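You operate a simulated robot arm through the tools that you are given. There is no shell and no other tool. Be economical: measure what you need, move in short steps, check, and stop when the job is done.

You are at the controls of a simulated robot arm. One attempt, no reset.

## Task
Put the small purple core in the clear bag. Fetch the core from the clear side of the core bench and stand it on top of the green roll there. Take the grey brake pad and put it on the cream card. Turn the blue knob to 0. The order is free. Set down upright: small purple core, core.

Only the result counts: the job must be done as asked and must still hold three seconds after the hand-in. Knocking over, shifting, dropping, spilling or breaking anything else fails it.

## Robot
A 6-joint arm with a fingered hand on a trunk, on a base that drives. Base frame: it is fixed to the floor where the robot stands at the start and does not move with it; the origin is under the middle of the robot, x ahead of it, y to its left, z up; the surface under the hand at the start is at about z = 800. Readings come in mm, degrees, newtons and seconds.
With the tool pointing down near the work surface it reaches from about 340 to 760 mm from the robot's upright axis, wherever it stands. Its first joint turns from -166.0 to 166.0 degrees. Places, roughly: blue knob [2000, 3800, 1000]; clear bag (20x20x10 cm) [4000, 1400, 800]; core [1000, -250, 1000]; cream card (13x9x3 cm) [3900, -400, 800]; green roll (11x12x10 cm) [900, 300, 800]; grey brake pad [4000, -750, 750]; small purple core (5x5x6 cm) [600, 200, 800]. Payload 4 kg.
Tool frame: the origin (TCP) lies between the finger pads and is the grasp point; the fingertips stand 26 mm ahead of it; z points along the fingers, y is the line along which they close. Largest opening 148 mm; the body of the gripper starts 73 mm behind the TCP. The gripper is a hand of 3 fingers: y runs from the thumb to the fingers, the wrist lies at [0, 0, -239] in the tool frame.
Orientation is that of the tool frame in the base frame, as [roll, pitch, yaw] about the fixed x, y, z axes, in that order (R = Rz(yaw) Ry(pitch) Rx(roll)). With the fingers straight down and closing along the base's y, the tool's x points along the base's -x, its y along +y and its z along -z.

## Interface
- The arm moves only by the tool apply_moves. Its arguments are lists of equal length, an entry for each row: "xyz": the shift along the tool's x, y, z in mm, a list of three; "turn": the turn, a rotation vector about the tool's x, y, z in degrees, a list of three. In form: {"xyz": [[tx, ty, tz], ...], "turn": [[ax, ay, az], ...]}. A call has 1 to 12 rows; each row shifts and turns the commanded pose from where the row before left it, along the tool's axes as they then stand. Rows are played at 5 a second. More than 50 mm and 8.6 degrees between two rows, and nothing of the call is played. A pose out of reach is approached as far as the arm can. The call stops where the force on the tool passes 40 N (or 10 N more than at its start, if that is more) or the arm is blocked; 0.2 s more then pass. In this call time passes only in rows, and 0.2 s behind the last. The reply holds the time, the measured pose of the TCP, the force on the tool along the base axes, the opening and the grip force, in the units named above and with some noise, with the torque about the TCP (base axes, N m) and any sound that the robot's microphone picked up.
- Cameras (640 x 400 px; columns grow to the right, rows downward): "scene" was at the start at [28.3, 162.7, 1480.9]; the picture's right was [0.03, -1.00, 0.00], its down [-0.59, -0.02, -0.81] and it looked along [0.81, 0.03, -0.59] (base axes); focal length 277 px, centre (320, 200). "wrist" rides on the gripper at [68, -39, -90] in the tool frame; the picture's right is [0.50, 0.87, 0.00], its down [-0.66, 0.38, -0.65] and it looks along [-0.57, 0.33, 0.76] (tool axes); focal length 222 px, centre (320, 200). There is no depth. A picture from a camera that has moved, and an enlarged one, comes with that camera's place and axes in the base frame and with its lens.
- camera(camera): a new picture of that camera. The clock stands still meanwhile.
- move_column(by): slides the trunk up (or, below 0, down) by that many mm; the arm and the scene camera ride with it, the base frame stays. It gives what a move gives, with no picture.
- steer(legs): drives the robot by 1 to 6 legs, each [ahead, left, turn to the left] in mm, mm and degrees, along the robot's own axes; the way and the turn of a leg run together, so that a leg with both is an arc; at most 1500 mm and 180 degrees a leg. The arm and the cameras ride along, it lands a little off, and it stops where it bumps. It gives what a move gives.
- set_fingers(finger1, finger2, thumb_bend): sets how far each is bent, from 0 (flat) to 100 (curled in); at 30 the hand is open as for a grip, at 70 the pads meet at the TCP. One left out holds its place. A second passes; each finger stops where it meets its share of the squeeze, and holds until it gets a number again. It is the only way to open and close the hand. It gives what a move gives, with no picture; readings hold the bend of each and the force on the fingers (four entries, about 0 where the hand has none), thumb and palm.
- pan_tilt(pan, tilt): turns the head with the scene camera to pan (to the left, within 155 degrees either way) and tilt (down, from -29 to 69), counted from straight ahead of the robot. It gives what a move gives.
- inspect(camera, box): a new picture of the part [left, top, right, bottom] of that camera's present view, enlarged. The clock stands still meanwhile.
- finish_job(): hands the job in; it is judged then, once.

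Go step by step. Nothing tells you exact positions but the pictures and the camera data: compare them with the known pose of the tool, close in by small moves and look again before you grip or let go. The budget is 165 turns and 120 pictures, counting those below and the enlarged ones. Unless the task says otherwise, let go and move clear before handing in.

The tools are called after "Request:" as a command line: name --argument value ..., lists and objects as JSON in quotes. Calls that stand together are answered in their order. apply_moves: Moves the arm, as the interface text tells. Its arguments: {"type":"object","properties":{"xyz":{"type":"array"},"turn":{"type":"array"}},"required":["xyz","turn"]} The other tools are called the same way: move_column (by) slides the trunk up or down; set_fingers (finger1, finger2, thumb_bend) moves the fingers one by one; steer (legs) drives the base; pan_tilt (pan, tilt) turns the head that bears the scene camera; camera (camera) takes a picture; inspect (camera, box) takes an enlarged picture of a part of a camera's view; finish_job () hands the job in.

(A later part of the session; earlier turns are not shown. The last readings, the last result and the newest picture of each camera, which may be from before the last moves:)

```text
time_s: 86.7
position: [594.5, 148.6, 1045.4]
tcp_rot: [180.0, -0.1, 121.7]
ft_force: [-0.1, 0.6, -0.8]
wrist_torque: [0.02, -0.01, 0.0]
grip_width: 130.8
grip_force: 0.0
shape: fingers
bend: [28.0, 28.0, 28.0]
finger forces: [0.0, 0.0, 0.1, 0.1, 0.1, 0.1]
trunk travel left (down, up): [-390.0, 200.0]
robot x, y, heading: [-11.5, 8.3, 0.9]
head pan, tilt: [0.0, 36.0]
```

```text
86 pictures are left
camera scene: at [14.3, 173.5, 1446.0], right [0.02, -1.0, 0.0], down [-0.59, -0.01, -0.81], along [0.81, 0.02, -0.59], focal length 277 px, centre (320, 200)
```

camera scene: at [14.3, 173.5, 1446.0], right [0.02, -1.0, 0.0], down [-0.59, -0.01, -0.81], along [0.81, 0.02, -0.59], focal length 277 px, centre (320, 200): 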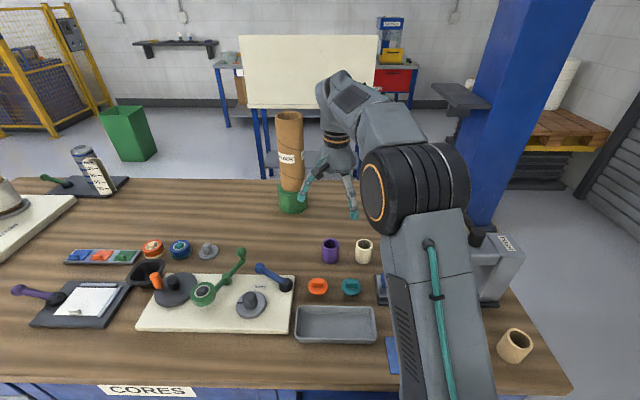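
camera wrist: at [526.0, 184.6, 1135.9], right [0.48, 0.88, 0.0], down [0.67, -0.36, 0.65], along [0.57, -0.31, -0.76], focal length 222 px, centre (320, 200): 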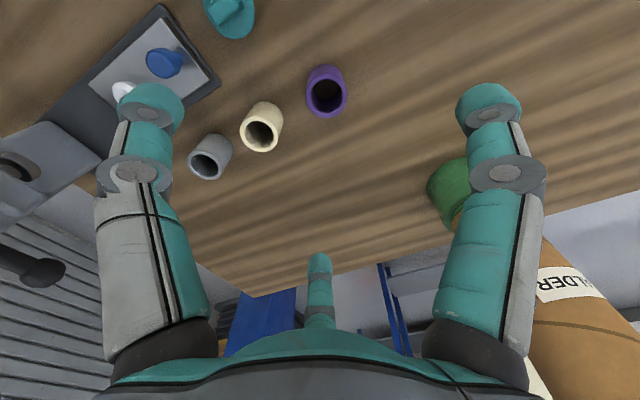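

Purple core's top ring is at about (598,157). Pre-close the fingers partly and descend to just above it.

Request:
set_fingers --finger1 42 --finger2 42 --thumb_bend 42

Request:
apply_moves --xyz '[[5, 7, 35], [0, 0, 40], [0, 0, 40], [0, 0, 30]]' --turn '[[0, 0, 0], [0, 0, 0], [0, 0, 0], [0, 0, 0]]'

Request:
camera --camera "wrist"

Request:
camera --camera "scene"

```text
time_s: 87.7
position: [593.9, 148.6, 1046.1]
tcp_rot: [-180.0, 0.1, 121.6]
ft_force: [-0.6, 0.4, 0.2]
wrist_torque: [0.03, 0.01, 0.01]
grip_width: 89.2
grip_force: 0.1
shape: fingers
bend: [42.0, 42.0, 42.0]
finger forces: [0.1, 0.0, 0.0, 0.0, 0.1, 0.0]
trunk travel left (down, up): [-390.0, 200.0]
robot x, y, heading: [-12.3, 13.6, 0.8]
head pan, tilt: [0.0, 36.0]
```

```text
time_s: 88.7
position: [600.5, 156.6, 900.8]
tcp_rot: [180.0, 0.0, 121.6]
ft_force: [0.5, -0.3, -0.9]
wrist_torque: [0.02, -0.04, -0.01]
grip_width: 89.1
grip_force: 0.0
shape: fingers
bend: [42.0, 42.0, 42.0]
finger forces: [0.0, 0.1, 0.0, 0.0, 0.0, 0.1]
trunk travel left (down, up): [-390.0, 200.0]
robot x, y, heading: [-9.8, 10.1, 1.1]
head pan, tilt: [0.0, 36.0]
```

```text
85 pictures are left
camera wrist: at [530.6, 194.1, 990.2], right [0.48, 0.88, 0.0], down [0.67, -0.36, 0.65], along [0.58, -0.31, -0.76], focal length 222 px, centre (320, 200)
```

wrist: 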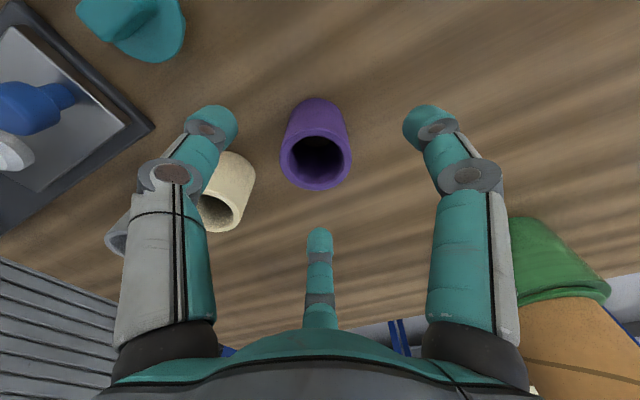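

```text
84 pictures are left
camera scene: at [14.3, 173.5, 1446.0], right [0.02, -1.0, 0.0], down [-0.59, -0.01, -0.81], along [0.81, 0.02, -0.59], focal length 277 px, centre (320, 200)
```

scene: 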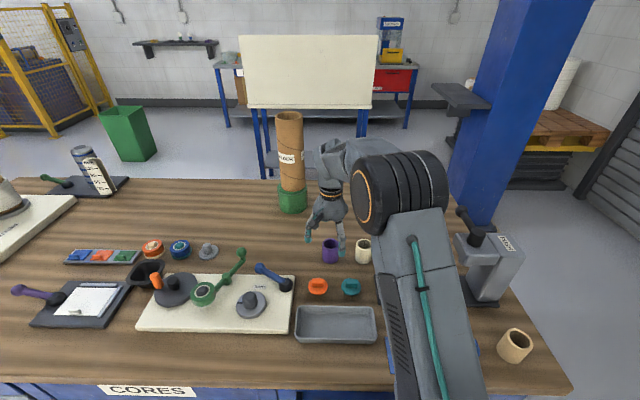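

Nearly centred; nudge 4 mm and descend to grip height.

Request:
apply_moves --xyz '[[2, -3, 15], [0, 0, 20], [0, 0, 20]]' --turn '[[0, 0, 0], [0, 0, 0], [0, 0, 0]]'

Request:
camera --camera "wrist"

```text
time_s: 89.5
position: [596.3, 156.6, 847.6]
tcp_rot: [179.9, 0.0, 121.6]
ft_force: [-0.3, 0.1, 0.1]
wrist_torque: [-0.02, 0.01, -0.04]
grip_width: 89.0
grip_force: 0.0
shape: fingers
bend: [42.0, 42.0, 42.0]
finger forces: [0.1, 0.0, 0.1, 0.0, 0.1, 0.1]
trunk travel left (down, up): [-390.0, 200.0]
robot x, y, heading: [-14.1, 15.2, 1.2]
head pan, tilt: [0.0, 36.0]
```

```text
83 pictures are left
camera wrist: at [526.7, 193.0, 936.4], right [0.48, 0.88, 0.0], down [0.67, -0.36, 0.65], along [0.57, -0.31, -0.76], focal length 222 px, centre (320, 200)
```

wrist: 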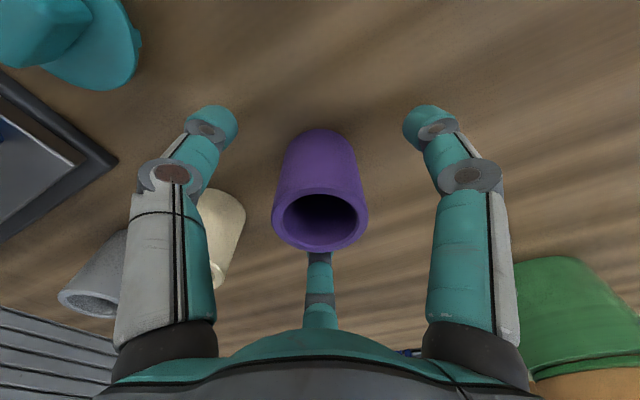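

Centred exactly. Close.

Request:
set_fingers --finger1 70 --finger2 70 --thumb_bend 70

Request:
apply_moves --xyz '[[0, 0, -10], [0, 0, -30], [0, 0, -40], [0, 0, -40], [0, 0, -40], [0, 0, -40], [0, 0, -40]]' --turn '[[0, 0, 0], [0, 0, 0], [0, 0, 0], [0, 0, 0], [0, 0, 0], [0, 0, 0], [0, 0, 0]]'

Request:
camera --camera "wrist"

```text
time_s: 90.5
position: [595.9, 156.9, 847.6]
tcp_rot: [180.0, 0.0, 121.6]
ft_force: [0.0, 0.2, -0.4]
wrist_torque: [-0.06, -0.03, 0.02]
grip_width: 33.6
grip_force: 16.2
shape: fingers
bend: [58.0, 57.0, 62.0]
finger forces: [9.1, 11.1, 0.1, 0.0, 12.5, 0.1]
trunk travel left (down, up): [-390.0, 200.0]
robot x, y, heading: [-8.7, 10.2, 0.9]
head pan, tilt: [0.0, 36.0]
```

```text
time_s: 92.0
position: [594.4, 160.0, 1087.7]
tcp_rot: [179.9, 0.0, 121.6]
ft_force: [-0.2, 0.7, -0.8]
wrist_torque: [-0.04, -0.04, 0.0]
grip_width: 33.5
grip_force: 16.5
shape: fingers
bend: [58.0, 57.0, 62.0]
finger forces: [9.1, 11.0, 0.0, 0.0, 12.4, 0.0]
trunk travel left (down, up): [-390.0, 200.0]
robot x, y, heading: [-8.6, 11.1, 1.2]
head pan, tilt: [0.0, 36.0]
```

```text
82 pictures are left
camera wrist: at [525.5, 195.0, 1176.9], right [0.48, 0.88, 0.0], down [0.67, -0.36, 0.65], along [0.58, -0.31, -0.76], focal length 222 px, centre (320, 200)
```

wrist: 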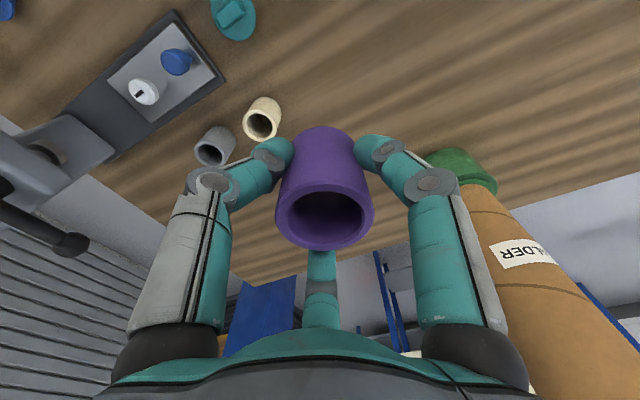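

Core held. Raise, retract, and drive by the wide left route toward the far benches.

Request:
move_column --by 150

Request:
apply_moves --xyz '[[24, -38, 0], [24, -38, 0], [24, -38, 0], [24, -38, 0]]' --turn '[[0, 0, 0], [0, 0, 0], [0, 0, 0], [0, 0, 0]]'

Request:
steer --legs '[[-150, 0, 0], [0, 1000, 0], [0, 980, 0], [1000, 0, 0], [900, 0, 0]]'

Request:
pan_tilt --pan 0 --tilt 15

Request:
camera --camera "scene"

Request:
pan_tilt --pan 50 --tilt 15

Request:
camera --camera "scene"

```text
time_s: 93.8
position: [593.7, 159.2, 1236.8]
tcp_rot: [180.0, 0.0, 121.6]
ft_force: [0.6, 0.0, -0.6]
wrist_torque: [-0.03, 0.01, 0.01]
grip_width: 33.3
grip_force: 16.1
shape: fingers
bend: [58.0, 57.0, 62.0]
finger forces: [9.2, 11.0, 0.0, 0.1, 12.4, 0.0]
trunk travel left (down, up): [-540.0, 50.0]
robot x, y, heading: [-10.9, 16.8, 1.2]
head pan, tilt: [0.0, 36.0]
```

```text
time_s: 94.8
position: [413.1, 162.2, 1237.7]
tcp_rot: [179.9, 0.0, 121.5]
ft_force: [-0.5, -0.2, 0.2]
wrist_torque: [-0.01, 0.01, -0.01]
grip_width: 33.4
grip_force: 15.8
shape: fingers
bend: [58.0, 57.0, 62.0]
finger forces: [8.9, 11.1, 0.0, 0.1, 12.3, 0.0]
trunk travel left (down, up): [-540.0, 50.0]
robot x, y, heading: [-10.0, 10.9, 1.0]
head pan, tilt: [0.0, 36.0]
```

```text
time_s: 114.6
position: [2076.4, 2231.9, 1237.1]
tcp_rot: [-179.9, 0.1, 123.9]
ft_force: [-0.1, 1.1, -0.1]
wrist_torque: [0.0, 0.01, -0.01]
grip_width: 33.1
grip_force: 16.1
shape: fingers
bend: [58.0, 57.0, 62.0]
finger forces: [9.0, 11.2, 0.1, 0.0, 12.3, 0.0]
trunk travel left (down, up): [-540.0, 50.0]
robot x, y, heading: [1658.2, 2066.5, 3.4]
head pan, tilt: [0.0, 36.0]
```

```text
time_s: 115.4
position: [2076.6, 2232.7, 1237.4]
tcp_rot: [-180.0, 0.1, 123.9]
ft_force: [-0.4, 0.6, -0.2]
wrist_torque: [0.02, -0.02, 0.03]
grip_width: 33.3
grip_force: 15.7
shape: fingers
bend: [58.0, 57.0, 62.0]
finger forces: [9.0, 11.1, 0.0, 0.0, 12.3, 0.0]
trunk travel left (down, up): [-540.0, 50.0]
robot x, y, heading: [1651.8, 2063.8, 3.6]
head pan, tilt: [0.0, 15.0]
```

```text
81 pictures are left
camera scene: at [1682.3, 2225.7, 1629.4], right [0.06, -1.0, 0.0], down [-0.26, -0.02, -0.97], along [0.96, 0.06, -0.26], focal length 277 px, centre (320, 200)
```

scene: 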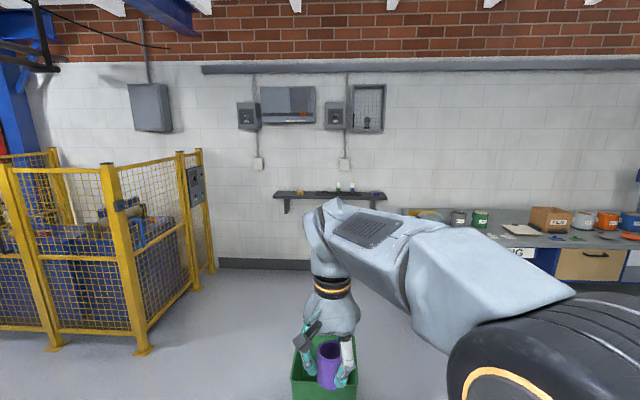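

```text
time_s: 116.6
position: [2076.3, 2230.6, 1237.4]
tcp_rot: [-180.0, -0.1, 123.9]
ft_force: [0.0, 0.3, -0.9]
wrist_torque: [0.0, -0.01, 0.0]
grip_width: 33.4
grip_force: 16.1
shape: fingers
bend: [58.0, 57.0, 62.0]
finger forces: [8.9, 11.1, 0.0, 0.1, 12.4, 0.0]
trunk travel left (down, up): [-540.0, 50.0]
robot x, y, heading: [1657.1, 2067.0, 3.4]
head pan, tilt: [50.0, 15.0]
```

```text
80 pictures are left
camera scene: at [1644.8, 2295.1, 1629.5], right [0.8, -0.6, 0.0], down [-0.15, -0.21, -0.97], along [0.58, 0.78, -0.26], focal length 277 px, centre (320, 200)
```

scene: 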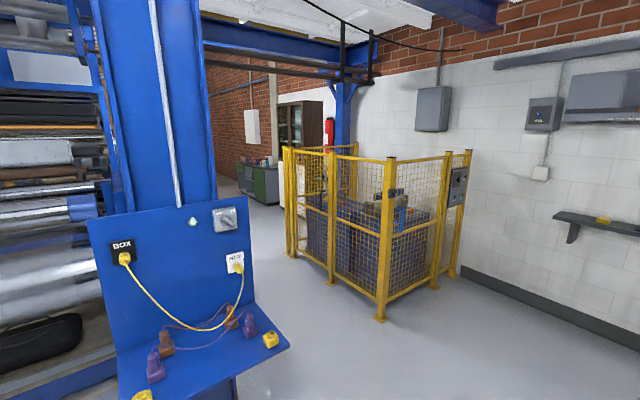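

The bag must be on the wall bench to the right. I shift right to clear the green bin, then drive ahead and look.

Request:
steer --legs '[[0, -640, -3.4], [1250, 0, 0]]'

Request:
pan_tilt --pan 10 --tilt 30

Request:
camera --camera "scene"

Request:
pan_tilt --pan -50 --tilt 20

Request:
camera --camera "scene"

Request:
camera --camera "wrist"

```text
time_s: 126.0
position: [3349.6, 1612.8, 1238.0]
tcp_rot: [-180.0, 0.0, 122.1]
ft_force: [0.3, -0.3, -0.8]
wrist_torque: [0.03, -0.02, 0.01]
grip_width: 33.2
grip_force: 15.9
shape: fingers
bend: [58.0, 57.0, 62.0]
finger forces: [9.0, 11.1, 0.0, 0.0, 12.3, 0.1]
trunk travel left (down, up): [-540.0, 50.0]
robot x, y, heading: [2926.0, 1459.2, 1.5]
head pan, tilt: [50.0, 15.0]
```

```text
time_s: 127.1
position: [3349.5, 1615.3, 1237.3]
tcp_rot: [180.0, 0.0, 122.2]
ft_force: [0.6, -0.2, -1.2]
wrist_torque: [0.04, 0.02, -0.02]
grip_width: 33.1
grip_force: 16.2
shape: fingers
bend: [58.0, 57.0, 62.0]
finger forces: [8.9, 11.1, 0.0, 0.0, 12.3, 0.2]
trunk travel left (down, up): [-540.0, 50.0]
robot x, y, heading: [2924.3, 1459.7, 1.8]
head pan, tilt: [10.0, 30.0]
```

```text
79 pictures are left
camera scene: at [2950.2, 1635.8, 1605.3], right [0.2, -0.98, 0.0], down [-0.49, -0.1, -0.87], along [0.85, 0.18, -0.5], focal length 277 px, centre (320, 200)
```

scene: 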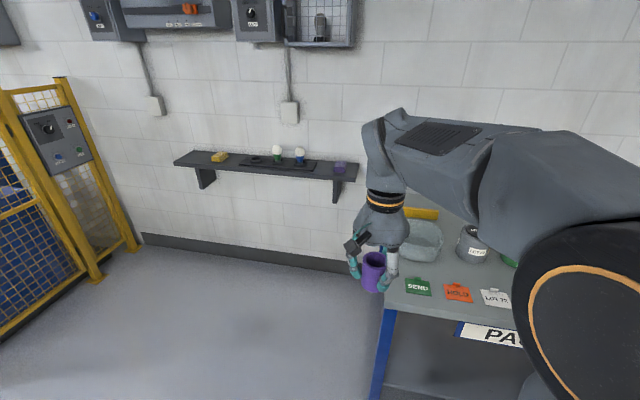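

```text
time_s: 128.4
position: [3349.9, 1613.7, 1239.4]
tcp_rot: [-180.0, -0.1, 122.1]
ft_force: [-0.3, 0.7, -0.4]
wrist_torque: [0.0, -0.02, 0.02]
grip_width: 32.9
grip_force: 16.6
shape: fingers
bend: [58.0, 57.0, 62.0]
finger forces: [8.9, 11.1, 0.0, 0.0, 12.3, 0.0]
trunk travel left (down, up): [-540.0, 50.0]
robot x, y, heading: [2926.6, 1459.4, 1.9]
head pan, tilt: [-50.0, 20.0]
```

```text
78 pictures are left
camera scene: at [2923.7, 1547.9, 1621.3], right [-0.75, -0.67, 0.0], down [-0.23, 0.26, -0.94], along [0.63, -0.7, -0.34], focal length 277 px, centre (320, 200)
```

scene: 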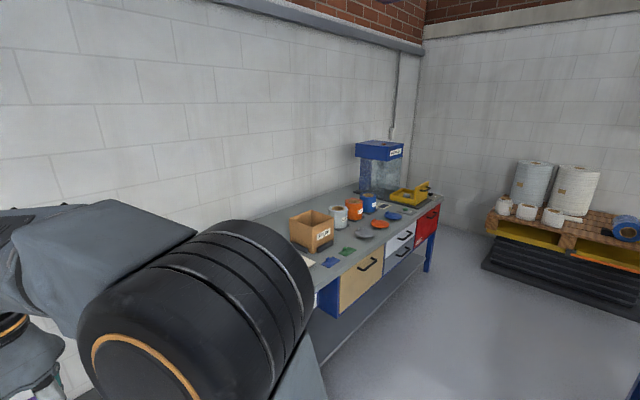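

```text
77 pictures are left
camera wrist: at [3279.4, 1649.1, 1327.5], right [0.47, 0.88, 0.0], down [0.67, -0.35, 0.65], along [0.58, -0.3, -0.76], focal length 222 px, centre (320, 200)
```

wrist: 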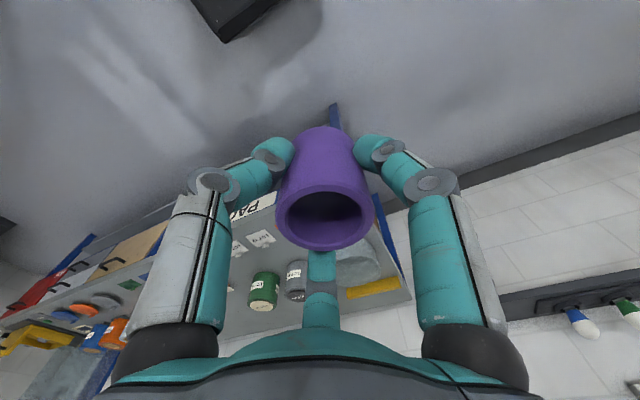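

The clear bag is on the packing bench at about (3985,1408). Drive up to the bench.

Request:
steer --legs '[[380, -60, -1.8]]'

Request:
pan_tilt --pan 5 --tilt 36

Request:
camera --camera "scene"

Request:
camera --camera "wrist"

```text
time_s: 130.8
position: [3734.6, 1545.2, 1237.7]
tcp_rot: [-180.0, -0.1, 120.2]
ft_force: [-0.3, 0.2, -0.3]
wrist_torque: [-0.03, 0.03, -0.01]
grip_width: 33.3
grip_force: 15.7
shape: fingers
bend: [58.0, 57.0, 62.0]
finger forces: [8.9, 11.1, 0.1, 0.1, 12.3, 0.1]
trunk travel left (down, up): [-540.0, 50.0]
robot x, y, heading: [3303.3, 1406.6, 0.0]
head pan, tilt: [-50.0, 20.0]
```

```text
time_s: 132.0
position: [3733.5, 1545.4, 1237.6]
tcp_rot: [-179.9, -0.1, 120.3]
ft_force: [0.5, -0.7, -0.2]
wrist_torque: [-0.02, 0.01, -0.01]
grip_width: 33.0
grip_force: 16.1
shape: fingers
bend: [58.0, 57.0, 62.0]
finger forces: [8.9, 11.1, 0.0, 0.0, 12.3, 0.1]
trunk travel left (down, up): [-540.0, 50.0]
robot x, y, heading: [3302.9, 1401.9, -0.2]
head pan, tilt: [5.0, 36.0]
```

```text
76 pictures are left
camera scene: at [3334.4, 1572.7, 1596.0], right [0.08, -1.0, 0.0], down [-0.59, -0.05, -0.81], along [0.81, 0.07, -0.59], focal length 277 px, centre (320, 200)
```

scene: 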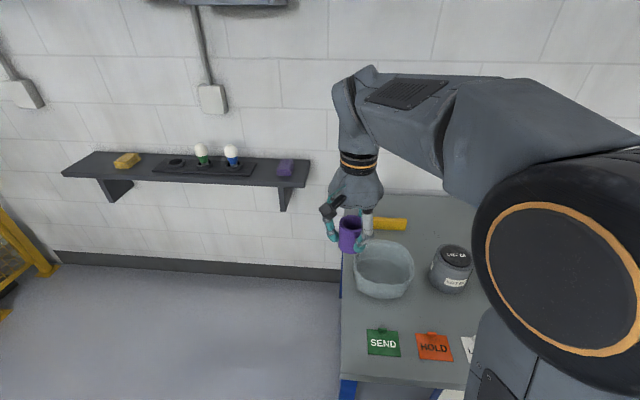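

```text
75 pictures are left
camera wrist: at [3665.7, 1583.3, 1327.4], right [0.5, 0.87, 0.0], down [0.66, -0.37, 0.65], along [0.57, -0.32, -0.76], focal length 222 px, centre (320, 200)
```

wrist: 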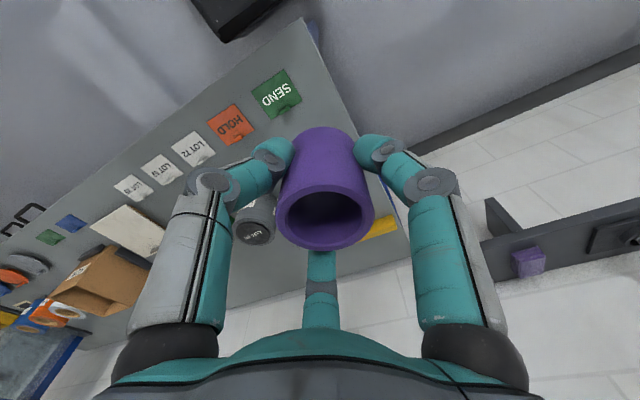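

Bag centre about (3958,1412), radius 100, rim near z 900. Lower the trunk some and bring the core over it.

Request:
move_column --by -120

Request:
apply_moves --xyz '[[-38, 21, 0], [-38, 21, 0], [-38, 21, 0], [-38, 21, 0], [-38, 21, 0], [-37.6, 21.6, 0]]' --turn '[[0, 0, 0], [0, 0, 0], [0, 0, 0], [0, 0, 0], [0, 0, 0], [0, 0, 0]]'

Request:
camera --camera "wrist"

Request:
camera --camera "scene"

```text
time_s: 133.5
position: [3734.3, 1545.5, 1118.8]
tcp_rot: [-179.9, 0.0, 120.3]
ft_force: [0.3, -0.4, -0.6]
wrist_torque: [0.01, -0.01, -0.01]
grip_width: 33.2
grip_force: 16.4
shape: fingers
bend: [58.0, 57.0, 62.0]
finger forces: [8.9, 11.2, 0.0, 0.1, 12.3, 0.0]
trunk travel left (down, up): [-420.0, 170.0]
robot x, y, heading: [3305.3, 1408.9, -0.2]
head pan, tilt: [5.0, 36.0]
```

```text
time_s: 134.9
position: [3956.4, 1414.8, 1116.6]
tcp_rot: [-179.9, -0.1, 120.3]
ft_force: [0.2, 0.6, -0.4]
wrist_torque: [-0.01, -0.04, -0.02]
grip_width: 32.9
grip_force: 15.3
shape: fingers
bend: [58.0, 57.0, 62.0]
finger forces: [8.7, 11.1, 0.0, 0.1, 12.3, 0.0]
trunk travel left (down, up): [-420.0, 170.0]
robot x, y, heading: [3309.5, 1404.1, -0.2]
head pan, tilt: [5.0, 36.0]
```

```text
74 pictures are left
camera wrist: at [3888.8, 1452.8, 1205.9], right [0.49, 0.87, 0.0], down [0.66, -0.37, 0.65], along [0.57, -0.32, -0.76], focal length 222 px, centre (320, 200)
```

wrist: 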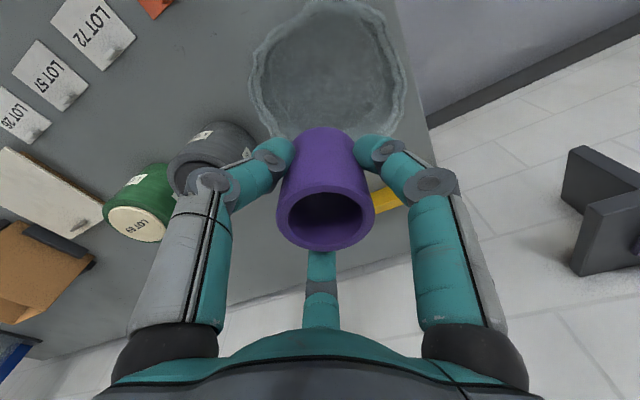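

```text
73 pictures are left
camera scene: at [3334.8, 1572.8, 1475.9], right [0.08, -1.0, 0.0], down [-0.59, -0.05, -0.81], along [0.81, 0.07, -0.59], focal length 277 px, centre (320, 200)
```

scene: 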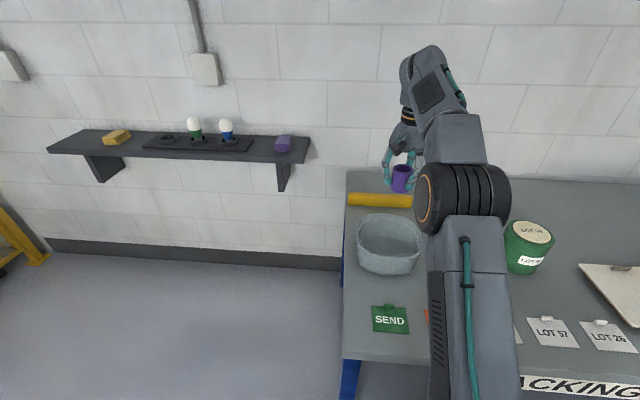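

Bag centre refined to about (3961,1418). Descend until the core is just above the rim, then check.

Request:
apply_moves --xyz '[[0, 5, 40], [0, 0, 40], [0, 0, 40], [0, 0, 30]]' --turn '[[0, 0, 0], [0, 0, 0], [0, 0, 0], [0, 0, 0]]'

Request:
camera --camera "wrist"

Request:
camera --camera "scene"

```text
time_s: 135.9
position: [3961.1, 1416.5, 967.9]
tcp_rot: [-180.0, 0.0, 120.3]
ft_force: [-0.3, -0.4, 0.3]
wrist_torque: [-0.01, -0.05, 0.02]
grip_width: 32.9
grip_force: 15.4
shape: fingers
bend: [58.0, 57.0, 62.0]
finger forces: [8.6, 11.1, 0.0, 0.0, 12.1, 0.0]
trunk travel left (down, up): [-420.0, 170.0]
robot x, y, heading: [3302.9, 1408.7, -0.2]
head pan, tilt: [5.0, 36.0]
```

```text
72 pictures are left
camera wrist: at [3893.0, 1454.0, 1056.0], right [0.5, 0.87, 0.0], down [0.66, -0.37, 0.65], along [0.57, -0.32, -0.76], focal length 222 px, centre (320, 200)
```

wrist: 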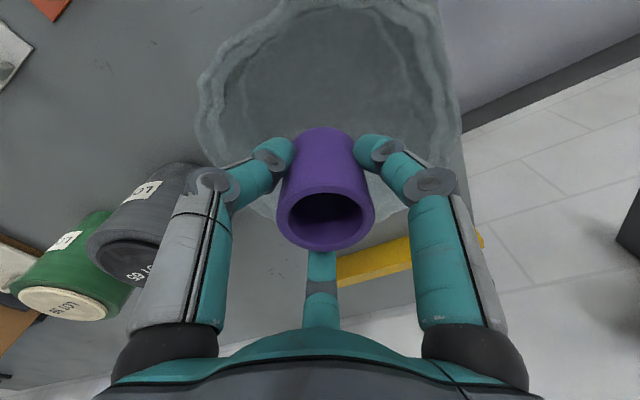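

```text
71 pictures are left
camera scene: at [3334.5, 1572.7, 1476.0], right [0.08, -1.0, 0.0], down [-0.59, -0.05, -0.81], along [0.81, 0.07, -0.59], focal length 277 px, centre (320, 200)
```

scene: 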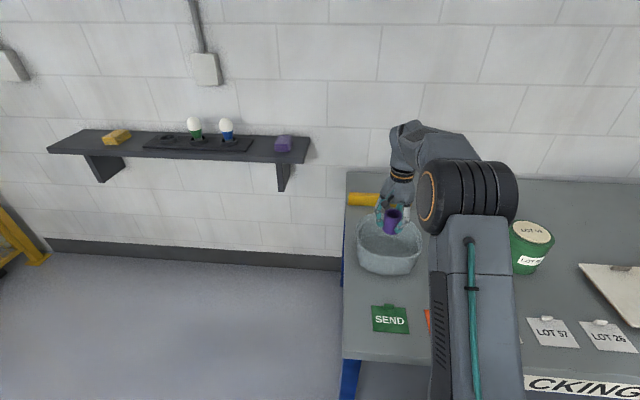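

Well within the bag opening. Descend into it, then feel for the floor.

Request:
apply_moves --xyz '[[2, 4, 25], [0, 0, 30], [0, 0, 30], [0, 0, 20]]' --turn '[[0, 0, 0], [0, 0, 0], [0, 0, 0], [0, 0, 0]]'

Request:
camera --camera "wrist"

Request:
camera --camera "scene"

```text
time_s: 136.9
position: [3964.0, 1419.4, 863.2]
tcp_rot: [-180.0, 0.0, 120.3]
ft_force: [0.3, 0.2, 0.0]
wrist_torque: [0.01, -0.01, 0.01]
grip_width: 32.7
grip_force: 16.2
shape: fingers
bend: [58.0, 57.0, 62.0]
finger forces: [8.5, 11.0, 0.0, 0.0, 12.2, 0.0]
trunk travel left (down, up): [-420.0, 170.0]
robot x, y, heading: [3307.7, 1406.4, -0.3]
head pan, tilt: [5.0, 36.0]
```

```text
70 pictures are left
camera wrist: at [3896.3, 1457.2, 952.2], right [0.5, 0.87, 0.0], down [0.66, -0.38, 0.65], along [0.57, -0.32, -0.76], focal length 222 px, centre (320, 200)
```

wrist: 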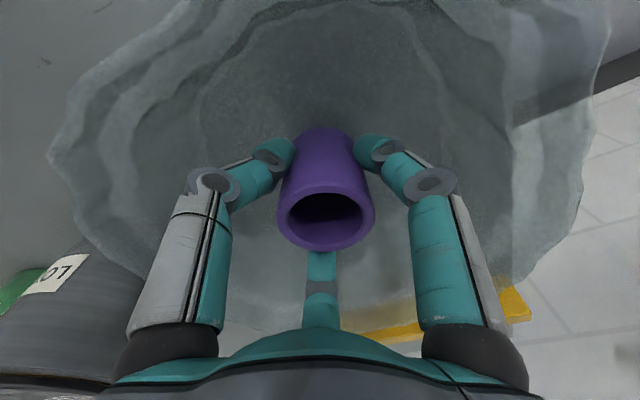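

```text
69 pictures are left
camera scene: at [3334.5, 1572.8, 1476.0], right [0.08, -1.0, 0.0], down [-0.59, -0.05, -0.81], along [0.81, 0.07, -0.59], focal length 277 px, centre (320, 200)
```

scene: 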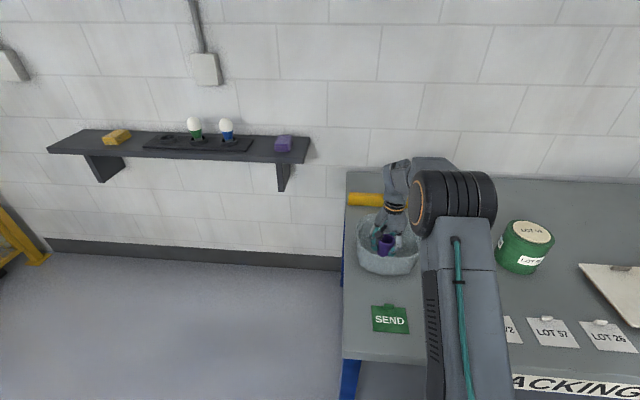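

Request:
apply_moves --xyz '[[0, 0, 4], [0, 0, 3], [0, 0, 1.5], [0, 0, 1.5], [0, 0, 1], [0, 0, 1]]' --turn '[[0, 0, 0], [0, 0, 0], [0, 0, 0], [0, 0, 0], [0, 0, 0], [0, 0, 0]]'

```text
time_s: 138.3
position: [3964.3, 1419.8, 852.1]
tcp_rot: [179.9, 0.0, 120.3]
ft_force: [-0.7, -0.5, 0.7]
wrist_torque: [0.04, -0.03, 0.02]
grip_width: 32.6
grip_force: 15.7
shape: fingers
bend: [58.0, 57.0, 62.0]
finger forces: [8.7, 11.0, 0.1, 0.1, 12.4, 0.0]
trunk travel left (down, up): [-420.0, 170.0]
robot x, y, heading: [3304.2, 1402.5, -0.0]
head pan, tilt: [5.0, 36.0]
```

Request:
apply_moves --xyz '[[0, 0, 1], [0, 0, 1], [0, 0, 1], [0, 0, 1]]' --turn '[[0, 0, 0], [0, 0, 0], [0, 0, 0], [0, 0, 0]]'

```text
time_s: 139.3
position: [3963.1, 1418.8, 850.3]
tcp_rot: [179.8, 0.1, 120.3]
ft_force: [-1.3, -1.3, 21.0]
wrist_torque: [-0.02, -0.06, 0.01]
grip_width: 32.1
grip_force: 18.7
shape: fingers
bend: [58.0, 57.0, 63.0]
finger forces: [10.3, 12.4, 0.1, 0.1, 15.4, 0.1]
trunk travel left (down, up): [-420.0, 170.0]
robot x, y, heading: [3305.4, 1403.2, 0.0]
head pan, tilt: [5.0, 36.0]
```

Contact. Ease off and release slightly (staying well inside the bag), then rise.

Request:
apply_moves --xyz '[[0, 0, -1], [0, 0, -1]]' --turn '[[0, 0, 0], [0, 0, 0]]'

Request:
set_fingers --finger1 53 --finger2 52 --thumb_bend 57

Request:
set_fingers --finger1 46 --finger2 46 --thumb_bend 47

Request:
camera --camera "wrist"

```text
time_s: 139.9
position: [3964.9, 1419.9, 849.8]
tcp_rot: [180.0, 0.0, 120.3]
ft_force: [-1.5, 0.0, 17.4]
wrist_torque: [-0.03, -0.07, -0.03]
grip_width: 32.0
grip_force: 18.8
shape: fingers
bend: [58.0, 57.0, 63.0]
finger forces: [10.2, 12.1, 0.1, 0.0, 14.9, 0.0]
trunk travel left (down, up): [-420.0, 170.0]
robot x, y, heading: [3307.3, 1406.6, -0.2]
head pan, tilt: [5.0, 36.0]
```

```text
time_s: 140.9
position: [3965.5, 1418.8, 849.3]
tcp_rot: [180.0, 0.1, 120.2]
ft_force: [0.1, 0.2, 0.4]
wrist_torque: [0.0, 0.0, -0.03]
grip_width: 47.0
grip_force: 0.0
shape: fingers
bend: [53.0, 52.0, 56.0]
finger forces: [0.1, 0.1, 0.0, 0.1, 0.0, 0.0]
trunk travel left (down, up): [-420.0, 170.0]
robot x, y, heading: [3304.9, 1405.1, -0.2]
head pan, tilt: [5.0, 36.0]
```

```text
time_s: 141.9
position: [3965.3, 1419.6, 848.6]
tcp_rot: [180.0, 0.0, 120.4]
ft_force: [-0.1, 0.3, 0.1]
wrist_torque: [0.02, -0.02, -0.02]
grip_width: 73.3
grip_force: 0.0
shape: fingers
bend: [46.0, 46.0, 47.0]
finger forces: [0.1, 0.0, 0.0, 0.0, 0.0, 0.0]
trunk travel left (down, up): [-420.0, 170.0]
robot x, y, heading: [3303.7, 1409.5, -0.3]
head pan, tilt: [5.0, 36.0]
```

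```text
68 pictures are left
camera wrist: at [3897.2, 1456.6, 938.3], right [0.5, 0.87, 0.0], down [0.66, -0.37, 0.65], along [0.57, -0.32, -0.76], focal length 222 px, centre (320, 200)
```

wrist: 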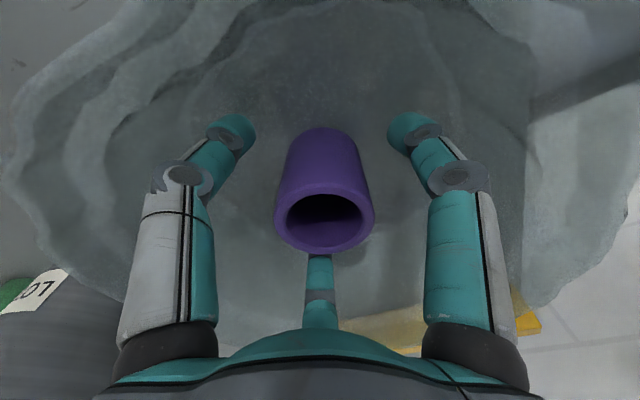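

Released and upright. Rise straight out.

Request:
apply_moves --xyz '[[0, 0, -30], [0, 0, -45], [0, 0, -45], [0, 0, -45], [0, 0, -45], [0, 0, -45]]' --turn '[[0, 0, 0], [0, 0, 0], [0, 0, 0], [0, 0, 0], [0, 0, 0], [0, 0, 0]]'

Request:
camera --camera "wrist"

Request:
inspect --camera "scene" --box '[330, 180, 450, 290]'

Request:
move_column --by 100

Request:
pan_tilt --pan -50 --tilt 25

Request:
camera --camera "scene"

```text
time_s: 143.3
position: [3966.4, 1420.4, 1103.0]
tcp_rot: [-180.0, 0.0, 120.4]
ft_force: [-0.1, 0.6, -0.5]
wrist_torque: [0.0, 0.01, -0.01]
grip_width: 73.5
grip_force: 0.0
shape: fingers
bend: [46.0, 46.0, 47.0]
finger forces: [0.0, 0.0, 0.0, 0.1, 0.0, 0.0]
trunk travel left (down, up): [-420.0, 170.0]
robot x, y, heading: [3306.5, 1404.8, -0.1]
head pan, tilt: [5.0, 36.0]
```

```text
67 pictures are left
camera wrist: at [3899.0, 1457.6, 1192.1], right [0.49, 0.87, 0.0], down [0.66, -0.37, 0.65], along [0.57, -0.32, -0.76], focal length 222 px, centre (320, 200)
```

wrist: 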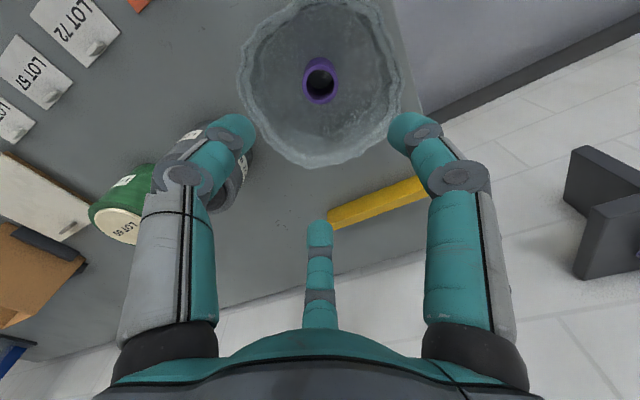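

```text
3.64 times, centred on (390, 235) of scene
camera zoom: at [3334.7, 1572.8, 1475.9], right [0.08, -1.0, 0.0], down [-0.59, -0.05, -0.81], along [0.81, 0.07, -0.59], focal length 1006 px, centre (66, 73)
```

zoom: 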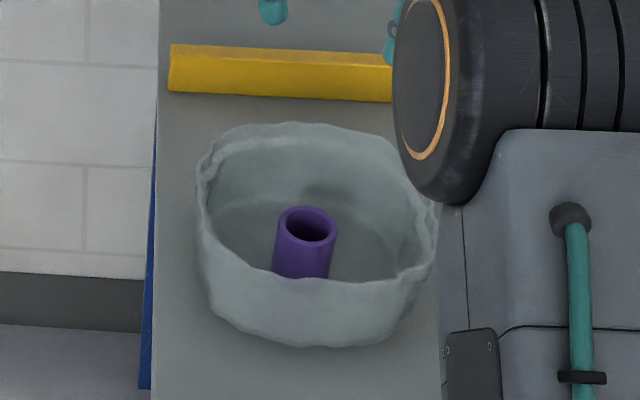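

```text
time_s: 144.7
position: [3966.5, 1419.4, 1203.0]
tcp_rot: [180.0, -0.1, 120.3]
ft_force: [0.1, 0.0, 0.2]
wrist_torque: [-0.01, 0.02, 0.03]
grip_width: 73.0
grip_force: 0.1
shape: fingers
bend: [46.0, 46.0, 47.0]
finger forces: [0.0, 0.0, 0.0, 0.1, 0.0, 0.0]
trunk travel left (down, up): [-520.0, 70.0]
robot x, y, heading: [3305.8, 1404.0, -0.2]
head pan, tilt: [5.0, 36.0]
```

```text
time_s: 145.9
position: [3967.4, 1419.4, 1203.6]
tcp_rot: [180.0, 0.0, 120.3]
ft_force: [-0.5, 0.1, -0.9]
wrist_torque: [0.01, 0.0, 0.01]
grip_width: 73.2
grip_force: 0.0
shape: fingers
bend: [46.0, 46.0, 47.0]
finger forces: [0.1, 0.0, 0.1, 0.0, 0.0, 0.0]
trunk travel left (down, up): [-520.0, 70.0]
robot x, y, heading: [3306.4, 1411.3, 0.0]
head pan, tilt: [-50.0, 25.0]
```

```text
65 pictures are left
camera scene: at [3306.3, 1494.7, 1593.2], right [-0.77, -0.64, 0.0], down [-0.27, 0.32, -0.91], along [0.58, -0.7, -0.42], focal length 277 px, centre (320, 200)
```

scene: 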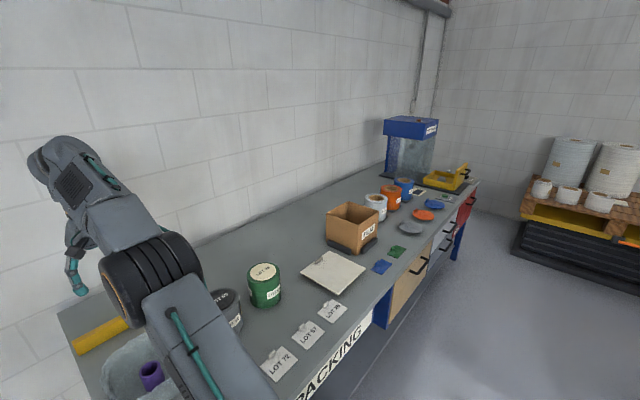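

The purple core stands in the bag. Now retract and look along the way to the right before driving there.

Request:
apply_moves --xyz '[[37, -32, 0], [37, -32, 0], [37, -32, 0], [37, -32, 0], [37, -30, 0]]' --turn '[[0, 0, 0], [0, 0, 0], [0, 0, 0], [0, 0, 0], [0, 0, 0]]'

Request:
pan_tilt --pan -100 --tilt 25

Request:
camera --camera "scene"

```text
time_s: 147.1
position: [3736.1, 1498.7, 1205.2]
tcp_rot: [179.9, 0.0, 120.4]
ft_force: [0.4, 0.2, 0.0]
wrist_torque: [-0.01, 0.01, -0.03]
grip_width: 73.3
grip_force: 0.0
shape: fingers
bend: [46.0, 46.0, 47.0]
finger forces: [0.1, 0.0, 0.0, 0.0, 0.0, 0.1]
trunk travel left (down, up): [-520.0, 70.0]
robot x, y, heading: [3303.6, 1406.4, -0.2]
head pan, tilt: [-50.0, 25.0]
```

```text
time_s: 148.3
position: [3737.8, 1498.5, 1205.1]
tcp_rot: [180.0, 0.0, 120.3]
ft_force: [0.3, 0.3, -0.1]
wrist_torque: [-0.02, 0.02, 0.02]
grip_width: 73.5
grip_force: 0.0
shape: fingers
bend: [46.0, 46.0, 47.0]
finger forces: [0.0, 0.1, 0.0, 0.0, 0.1, 0.1]
trunk travel left (down, up): [-520.0, 70.0]
robot x, y, heading: [3308.5, 1406.3, -0.5]
head pan, tilt: [-100.0, 25.0]
```

```text
64 pictures are left
camera scene: at [3230.9, 1474.7, 1593.2], right [-0.98, 0.18, 0.0], down [0.07, 0.42, -0.91], along [-0.16, -0.89, -0.42], focal length 277 px, centre (320, 200)
```

scene: 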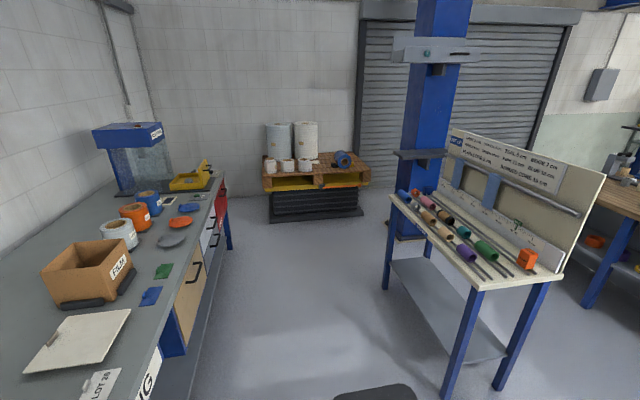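

Corridor is wide. Drive right to the far end of the packing bench and look at the bench there.

Request:
steer --legs '[[-80, 0, 0], [0, -1000, 0], [0, -780, 0]]'

Request:
pan_tilt --pan -10 --tilt 38

Request:
camera --camera "scene"

Request:
pan_tilt --pan -45 --tilt 38

Request:
camera --camera "scene"

Request:
camera --camera "wrist"

```text
time_s: 158.0
position: [3645.7, -290.4, 1205.3]
tcp_rot: [-180.0, 0.0, 119.8]
ft_force: [-0.2, -0.3, 0.0]
wrist_torque: [-0.03, 0.04, -0.01]
grip_width: 73.2
grip_force: 0.0
shape: fingers
bend: [46.0, 46.0, 47.0]
finger forces: [0.1, 0.0, 0.0, 0.0, 0.0, 0.1]
trunk travel left (down, up): [-520.0, 70.0]
robot x, y, heading: [3211.0, -384.0, -0.9]
head pan, tilt: [-100.0, 25.0]
```

```text
time_s: 159.6
position: [3646.3, -290.3, 1205.0]
tcp_rot: [179.9, 0.0, 119.9]
ft_force: [-0.2, -0.4, -0.6]
wrist_torque: [0.0, -0.01, -0.03]
grip_width: 73.0
grip_force: 0.0
shape: fingers
bend: [46.0, 46.0, 47.0]
finger forces: [0.1, 0.1, 0.1, 0.0, 0.1, 0.0]
trunk travel left (down, up): [-520.0, 70.0]
robot x, y, heading: [3214.2, -380.1, -0.5]
head pan, tilt: [-10.0, 38.0]
```

```text
63 pictures are left
camera scene: at [3240.9, -235.4, 1572.9], right [-0.19, -0.98, 0.0], down [-0.6, 0.11, -0.79], along [0.77, -0.15, -0.62], focal length 277 px, centre (320, 200)
```

scene: 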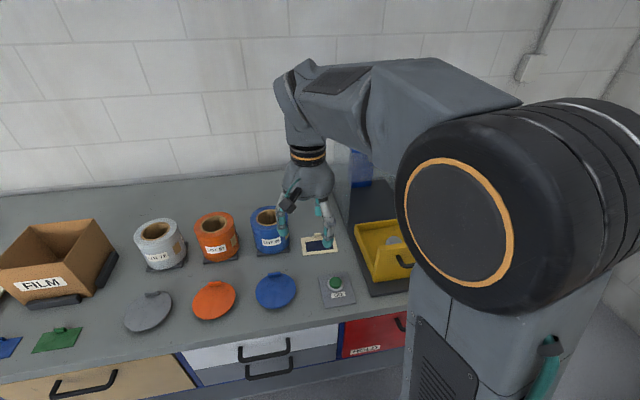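

```text
time_s: 160.6
position: [3645.8, -291.0, 1204.1]
tcp_rot: [179.9, 0.0, 119.8]
ft_force: [0.5, 1.2, 0.5]
wrist_torque: [-0.01, 0.01, -0.03]
grip_width: 73.3
grip_force: 0.0
shape: fingers
bend: [46.0, 46.0, 47.0]
finger forces: [0.0, 0.0, 0.1, 0.0, 0.0, 0.0]
trunk travel left (down, up): [-520.0, 70.0]
robot x, y, heading: [3212.8, -377.6, -0.6]
head pan, tilt: [-45.0, 38.0]
```

```text
62 pictures are left
camera scene: at [3216.4, -281.1, 1572.9], right [-0.71, -0.7, 0.0], down [-0.43, 0.44, -0.79], along [0.55, -0.56, -0.62], focal length 277 px, centre (320, 200)
```

scene: 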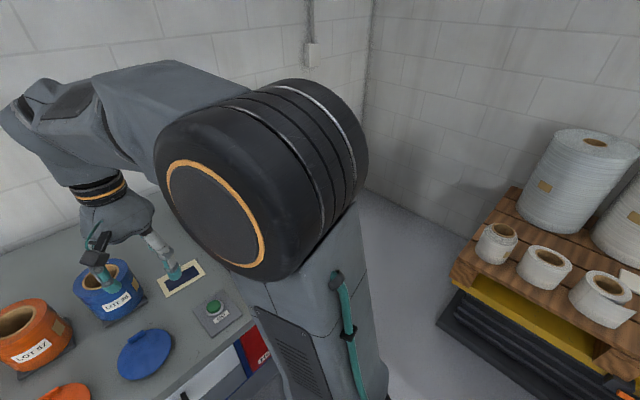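

```text
61 pictures are left
camera wrist: at [3577.9, -252.4, 1294.5], right [0.5, 0.86, 0.0], down [0.65, -0.38, 0.65], along [0.57, -0.33, -0.76], focal length 222 px, centre (320, 200)
```

wrist: 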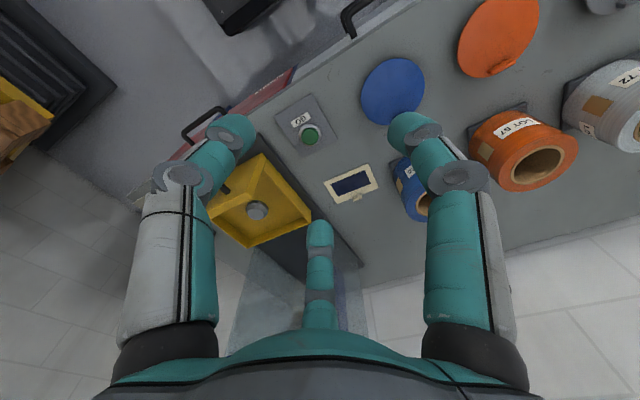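

The cream card is at about (3930,-371), and something grey sits in the yellow tray near (3880,-645). I shift further right for a clear view of it.

Request:
steer --legs '[[0, -420, 0]]'

Request:
pan_tilt --pan 5 --tilt 36

Request:
camera --camera "scene"

Request:
inspect --camera "scene" --box '[180, 170, 380, 330]'

Request:
camera --camera "wrist"

```text
time_s: 163.2
position: [3641.8, -712.3, 1205.4]
tcp_rot: [-180.0, 0.0, 120.0]
ft_force: [0.4, -0.7, 0.6]
wrist_torque: [-0.01, -0.02, 0.03]
grip_width: 73.3
grip_force: 0.1
shape: fingers
bend: [46.0, 46.0, 47.0]
finger forces: [0.0, 0.1, 0.0, 0.0, 0.0, 0.1]
trunk travel left (down, up): [-520.0, 70.0]
robot x, y, heading: [3210.4, -804.9, -0.6]
head pan, tilt: [-45.0, 38.0]
```

```text
time_s: 164.4
position: [3641.1, -711.4, 1204.3]
tcp_rot: [-180.0, 0.1, 120.0]
ft_force: [0.2, -0.3, 0.3]
wrist_torque: [0.02, 0.03, 0.01]
grip_width: 72.9
grip_force: 0.1
shape: fingers
bend: [46.0, 46.0, 47.0]
finger forces: [0.0, 0.0, 0.1, 0.0, 0.0, 0.0]
trunk travel left (down, up): [-520.0, 70.0]
robot x, y, heading: [3208.9, -801.4, -0.6]
head pan, tilt: [5.0, 36.0]
```

```text
60 pictures are left
camera scene: at [3238.6, -635.5, 1575.9], right [0.08, -1.0, 0.0], down [-0.59, -0.05, -0.81], along [0.81, 0.06, -0.59], focal length 277 px, centre (320, 200)
```

scene: 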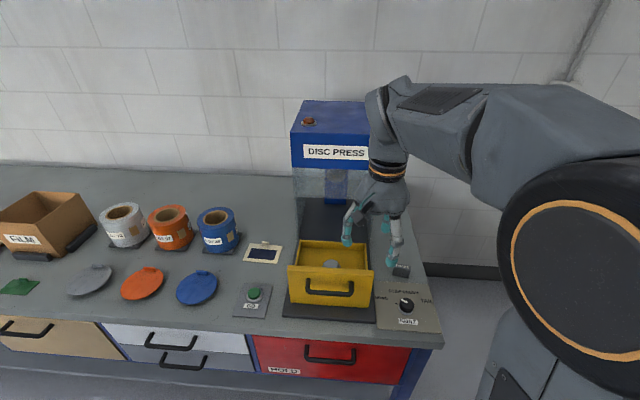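

```text
2.50 times, centred on (280, 250) of scene
camera zoom: at [3238.6, -635.5, 1575.9], right [0.08, -1.0, 0.0], down [-0.59, -0.05, -0.81], along [0.81, 0.06, -0.59], focal length 692 px, centre (420, 75)
```

zoom: 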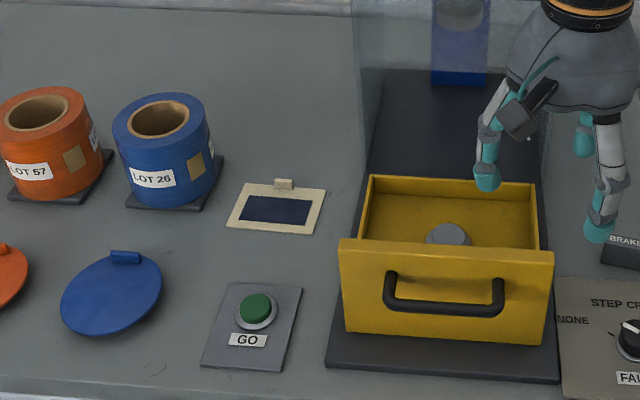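

```text
58 pictures are left
camera wrist: at [3573.4, -673.8, 1294.5], right [0.5, 0.87, 0.0], down [0.66, -0.38, 0.65], along [0.57, -0.33, -0.76], focal length 222 px, centre (320, 200)
```

wrist: 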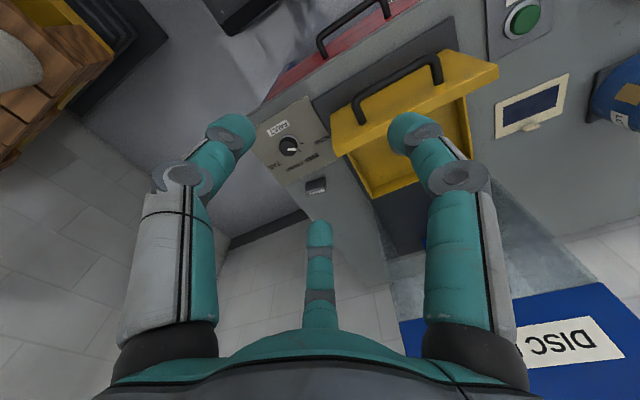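

There's a disc press with a yellow drawer, a fault selector, and a red drawer below. I read the labels.

Request:
inspect --camera "scene" --box '[360, 250, 460, 340]'

Request:
inspect --camera "scene" --box '[90, 310, 450, 400]'

Request:
inspect --camera "scene" --box '[280, 220, 400, 320]'

```text
4.44 times, centred on (410, 295) of scene
camera zoom: at [3238.6, -635.5, 1575.9], right [0.08, -1.0, 0.0], down [-0.59, -0.05, -0.81], along [0.81, 0.06, -0.59], focal length 1230 px, centre (-80, -222)
```

zoom: 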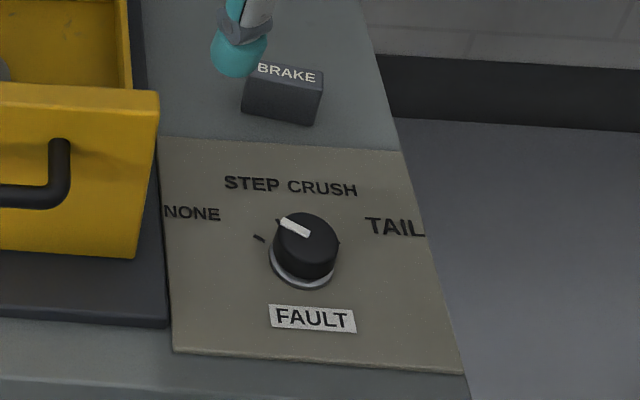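

```text
1.78 times, centred on (270, 355) of scene
camera zoom: at [3238.6, -635.5, 1575.9], right [0.08, -1.0, 0.0], down [-0.59, -0.05, -0.81], along [0.81, 0.06, -0.59], focal length 492 px, centre (409, -76)
```

zoom: 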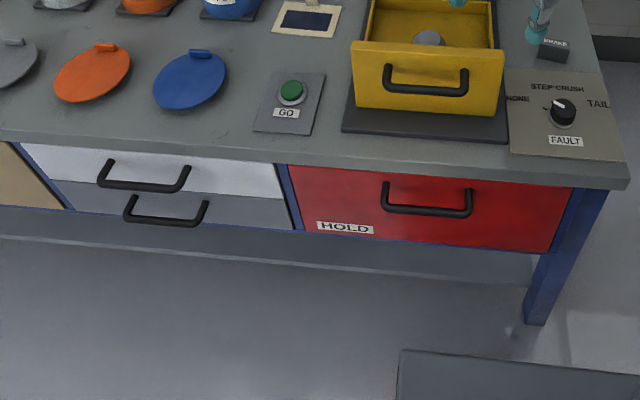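

```text
4.00 times, centred on (340, 270) of scene
camera zoom: at [3238.6, -635.5, 1575.9], right [0.08, -1.0, 0.0], down [-0.59, -0.05, -0.81], along [0.81, 0.06, -0.59], focal length 1107 px, centre (240, -80)
```

zoom: 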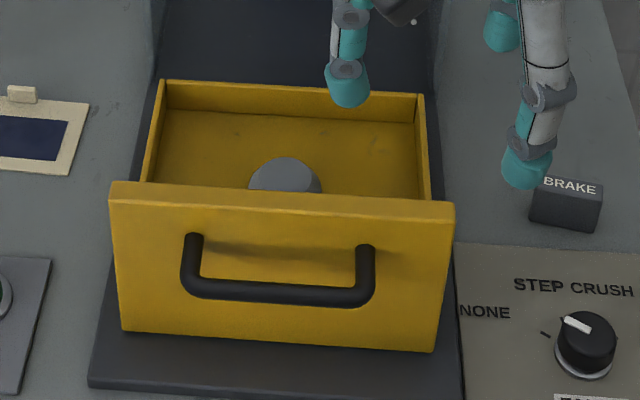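

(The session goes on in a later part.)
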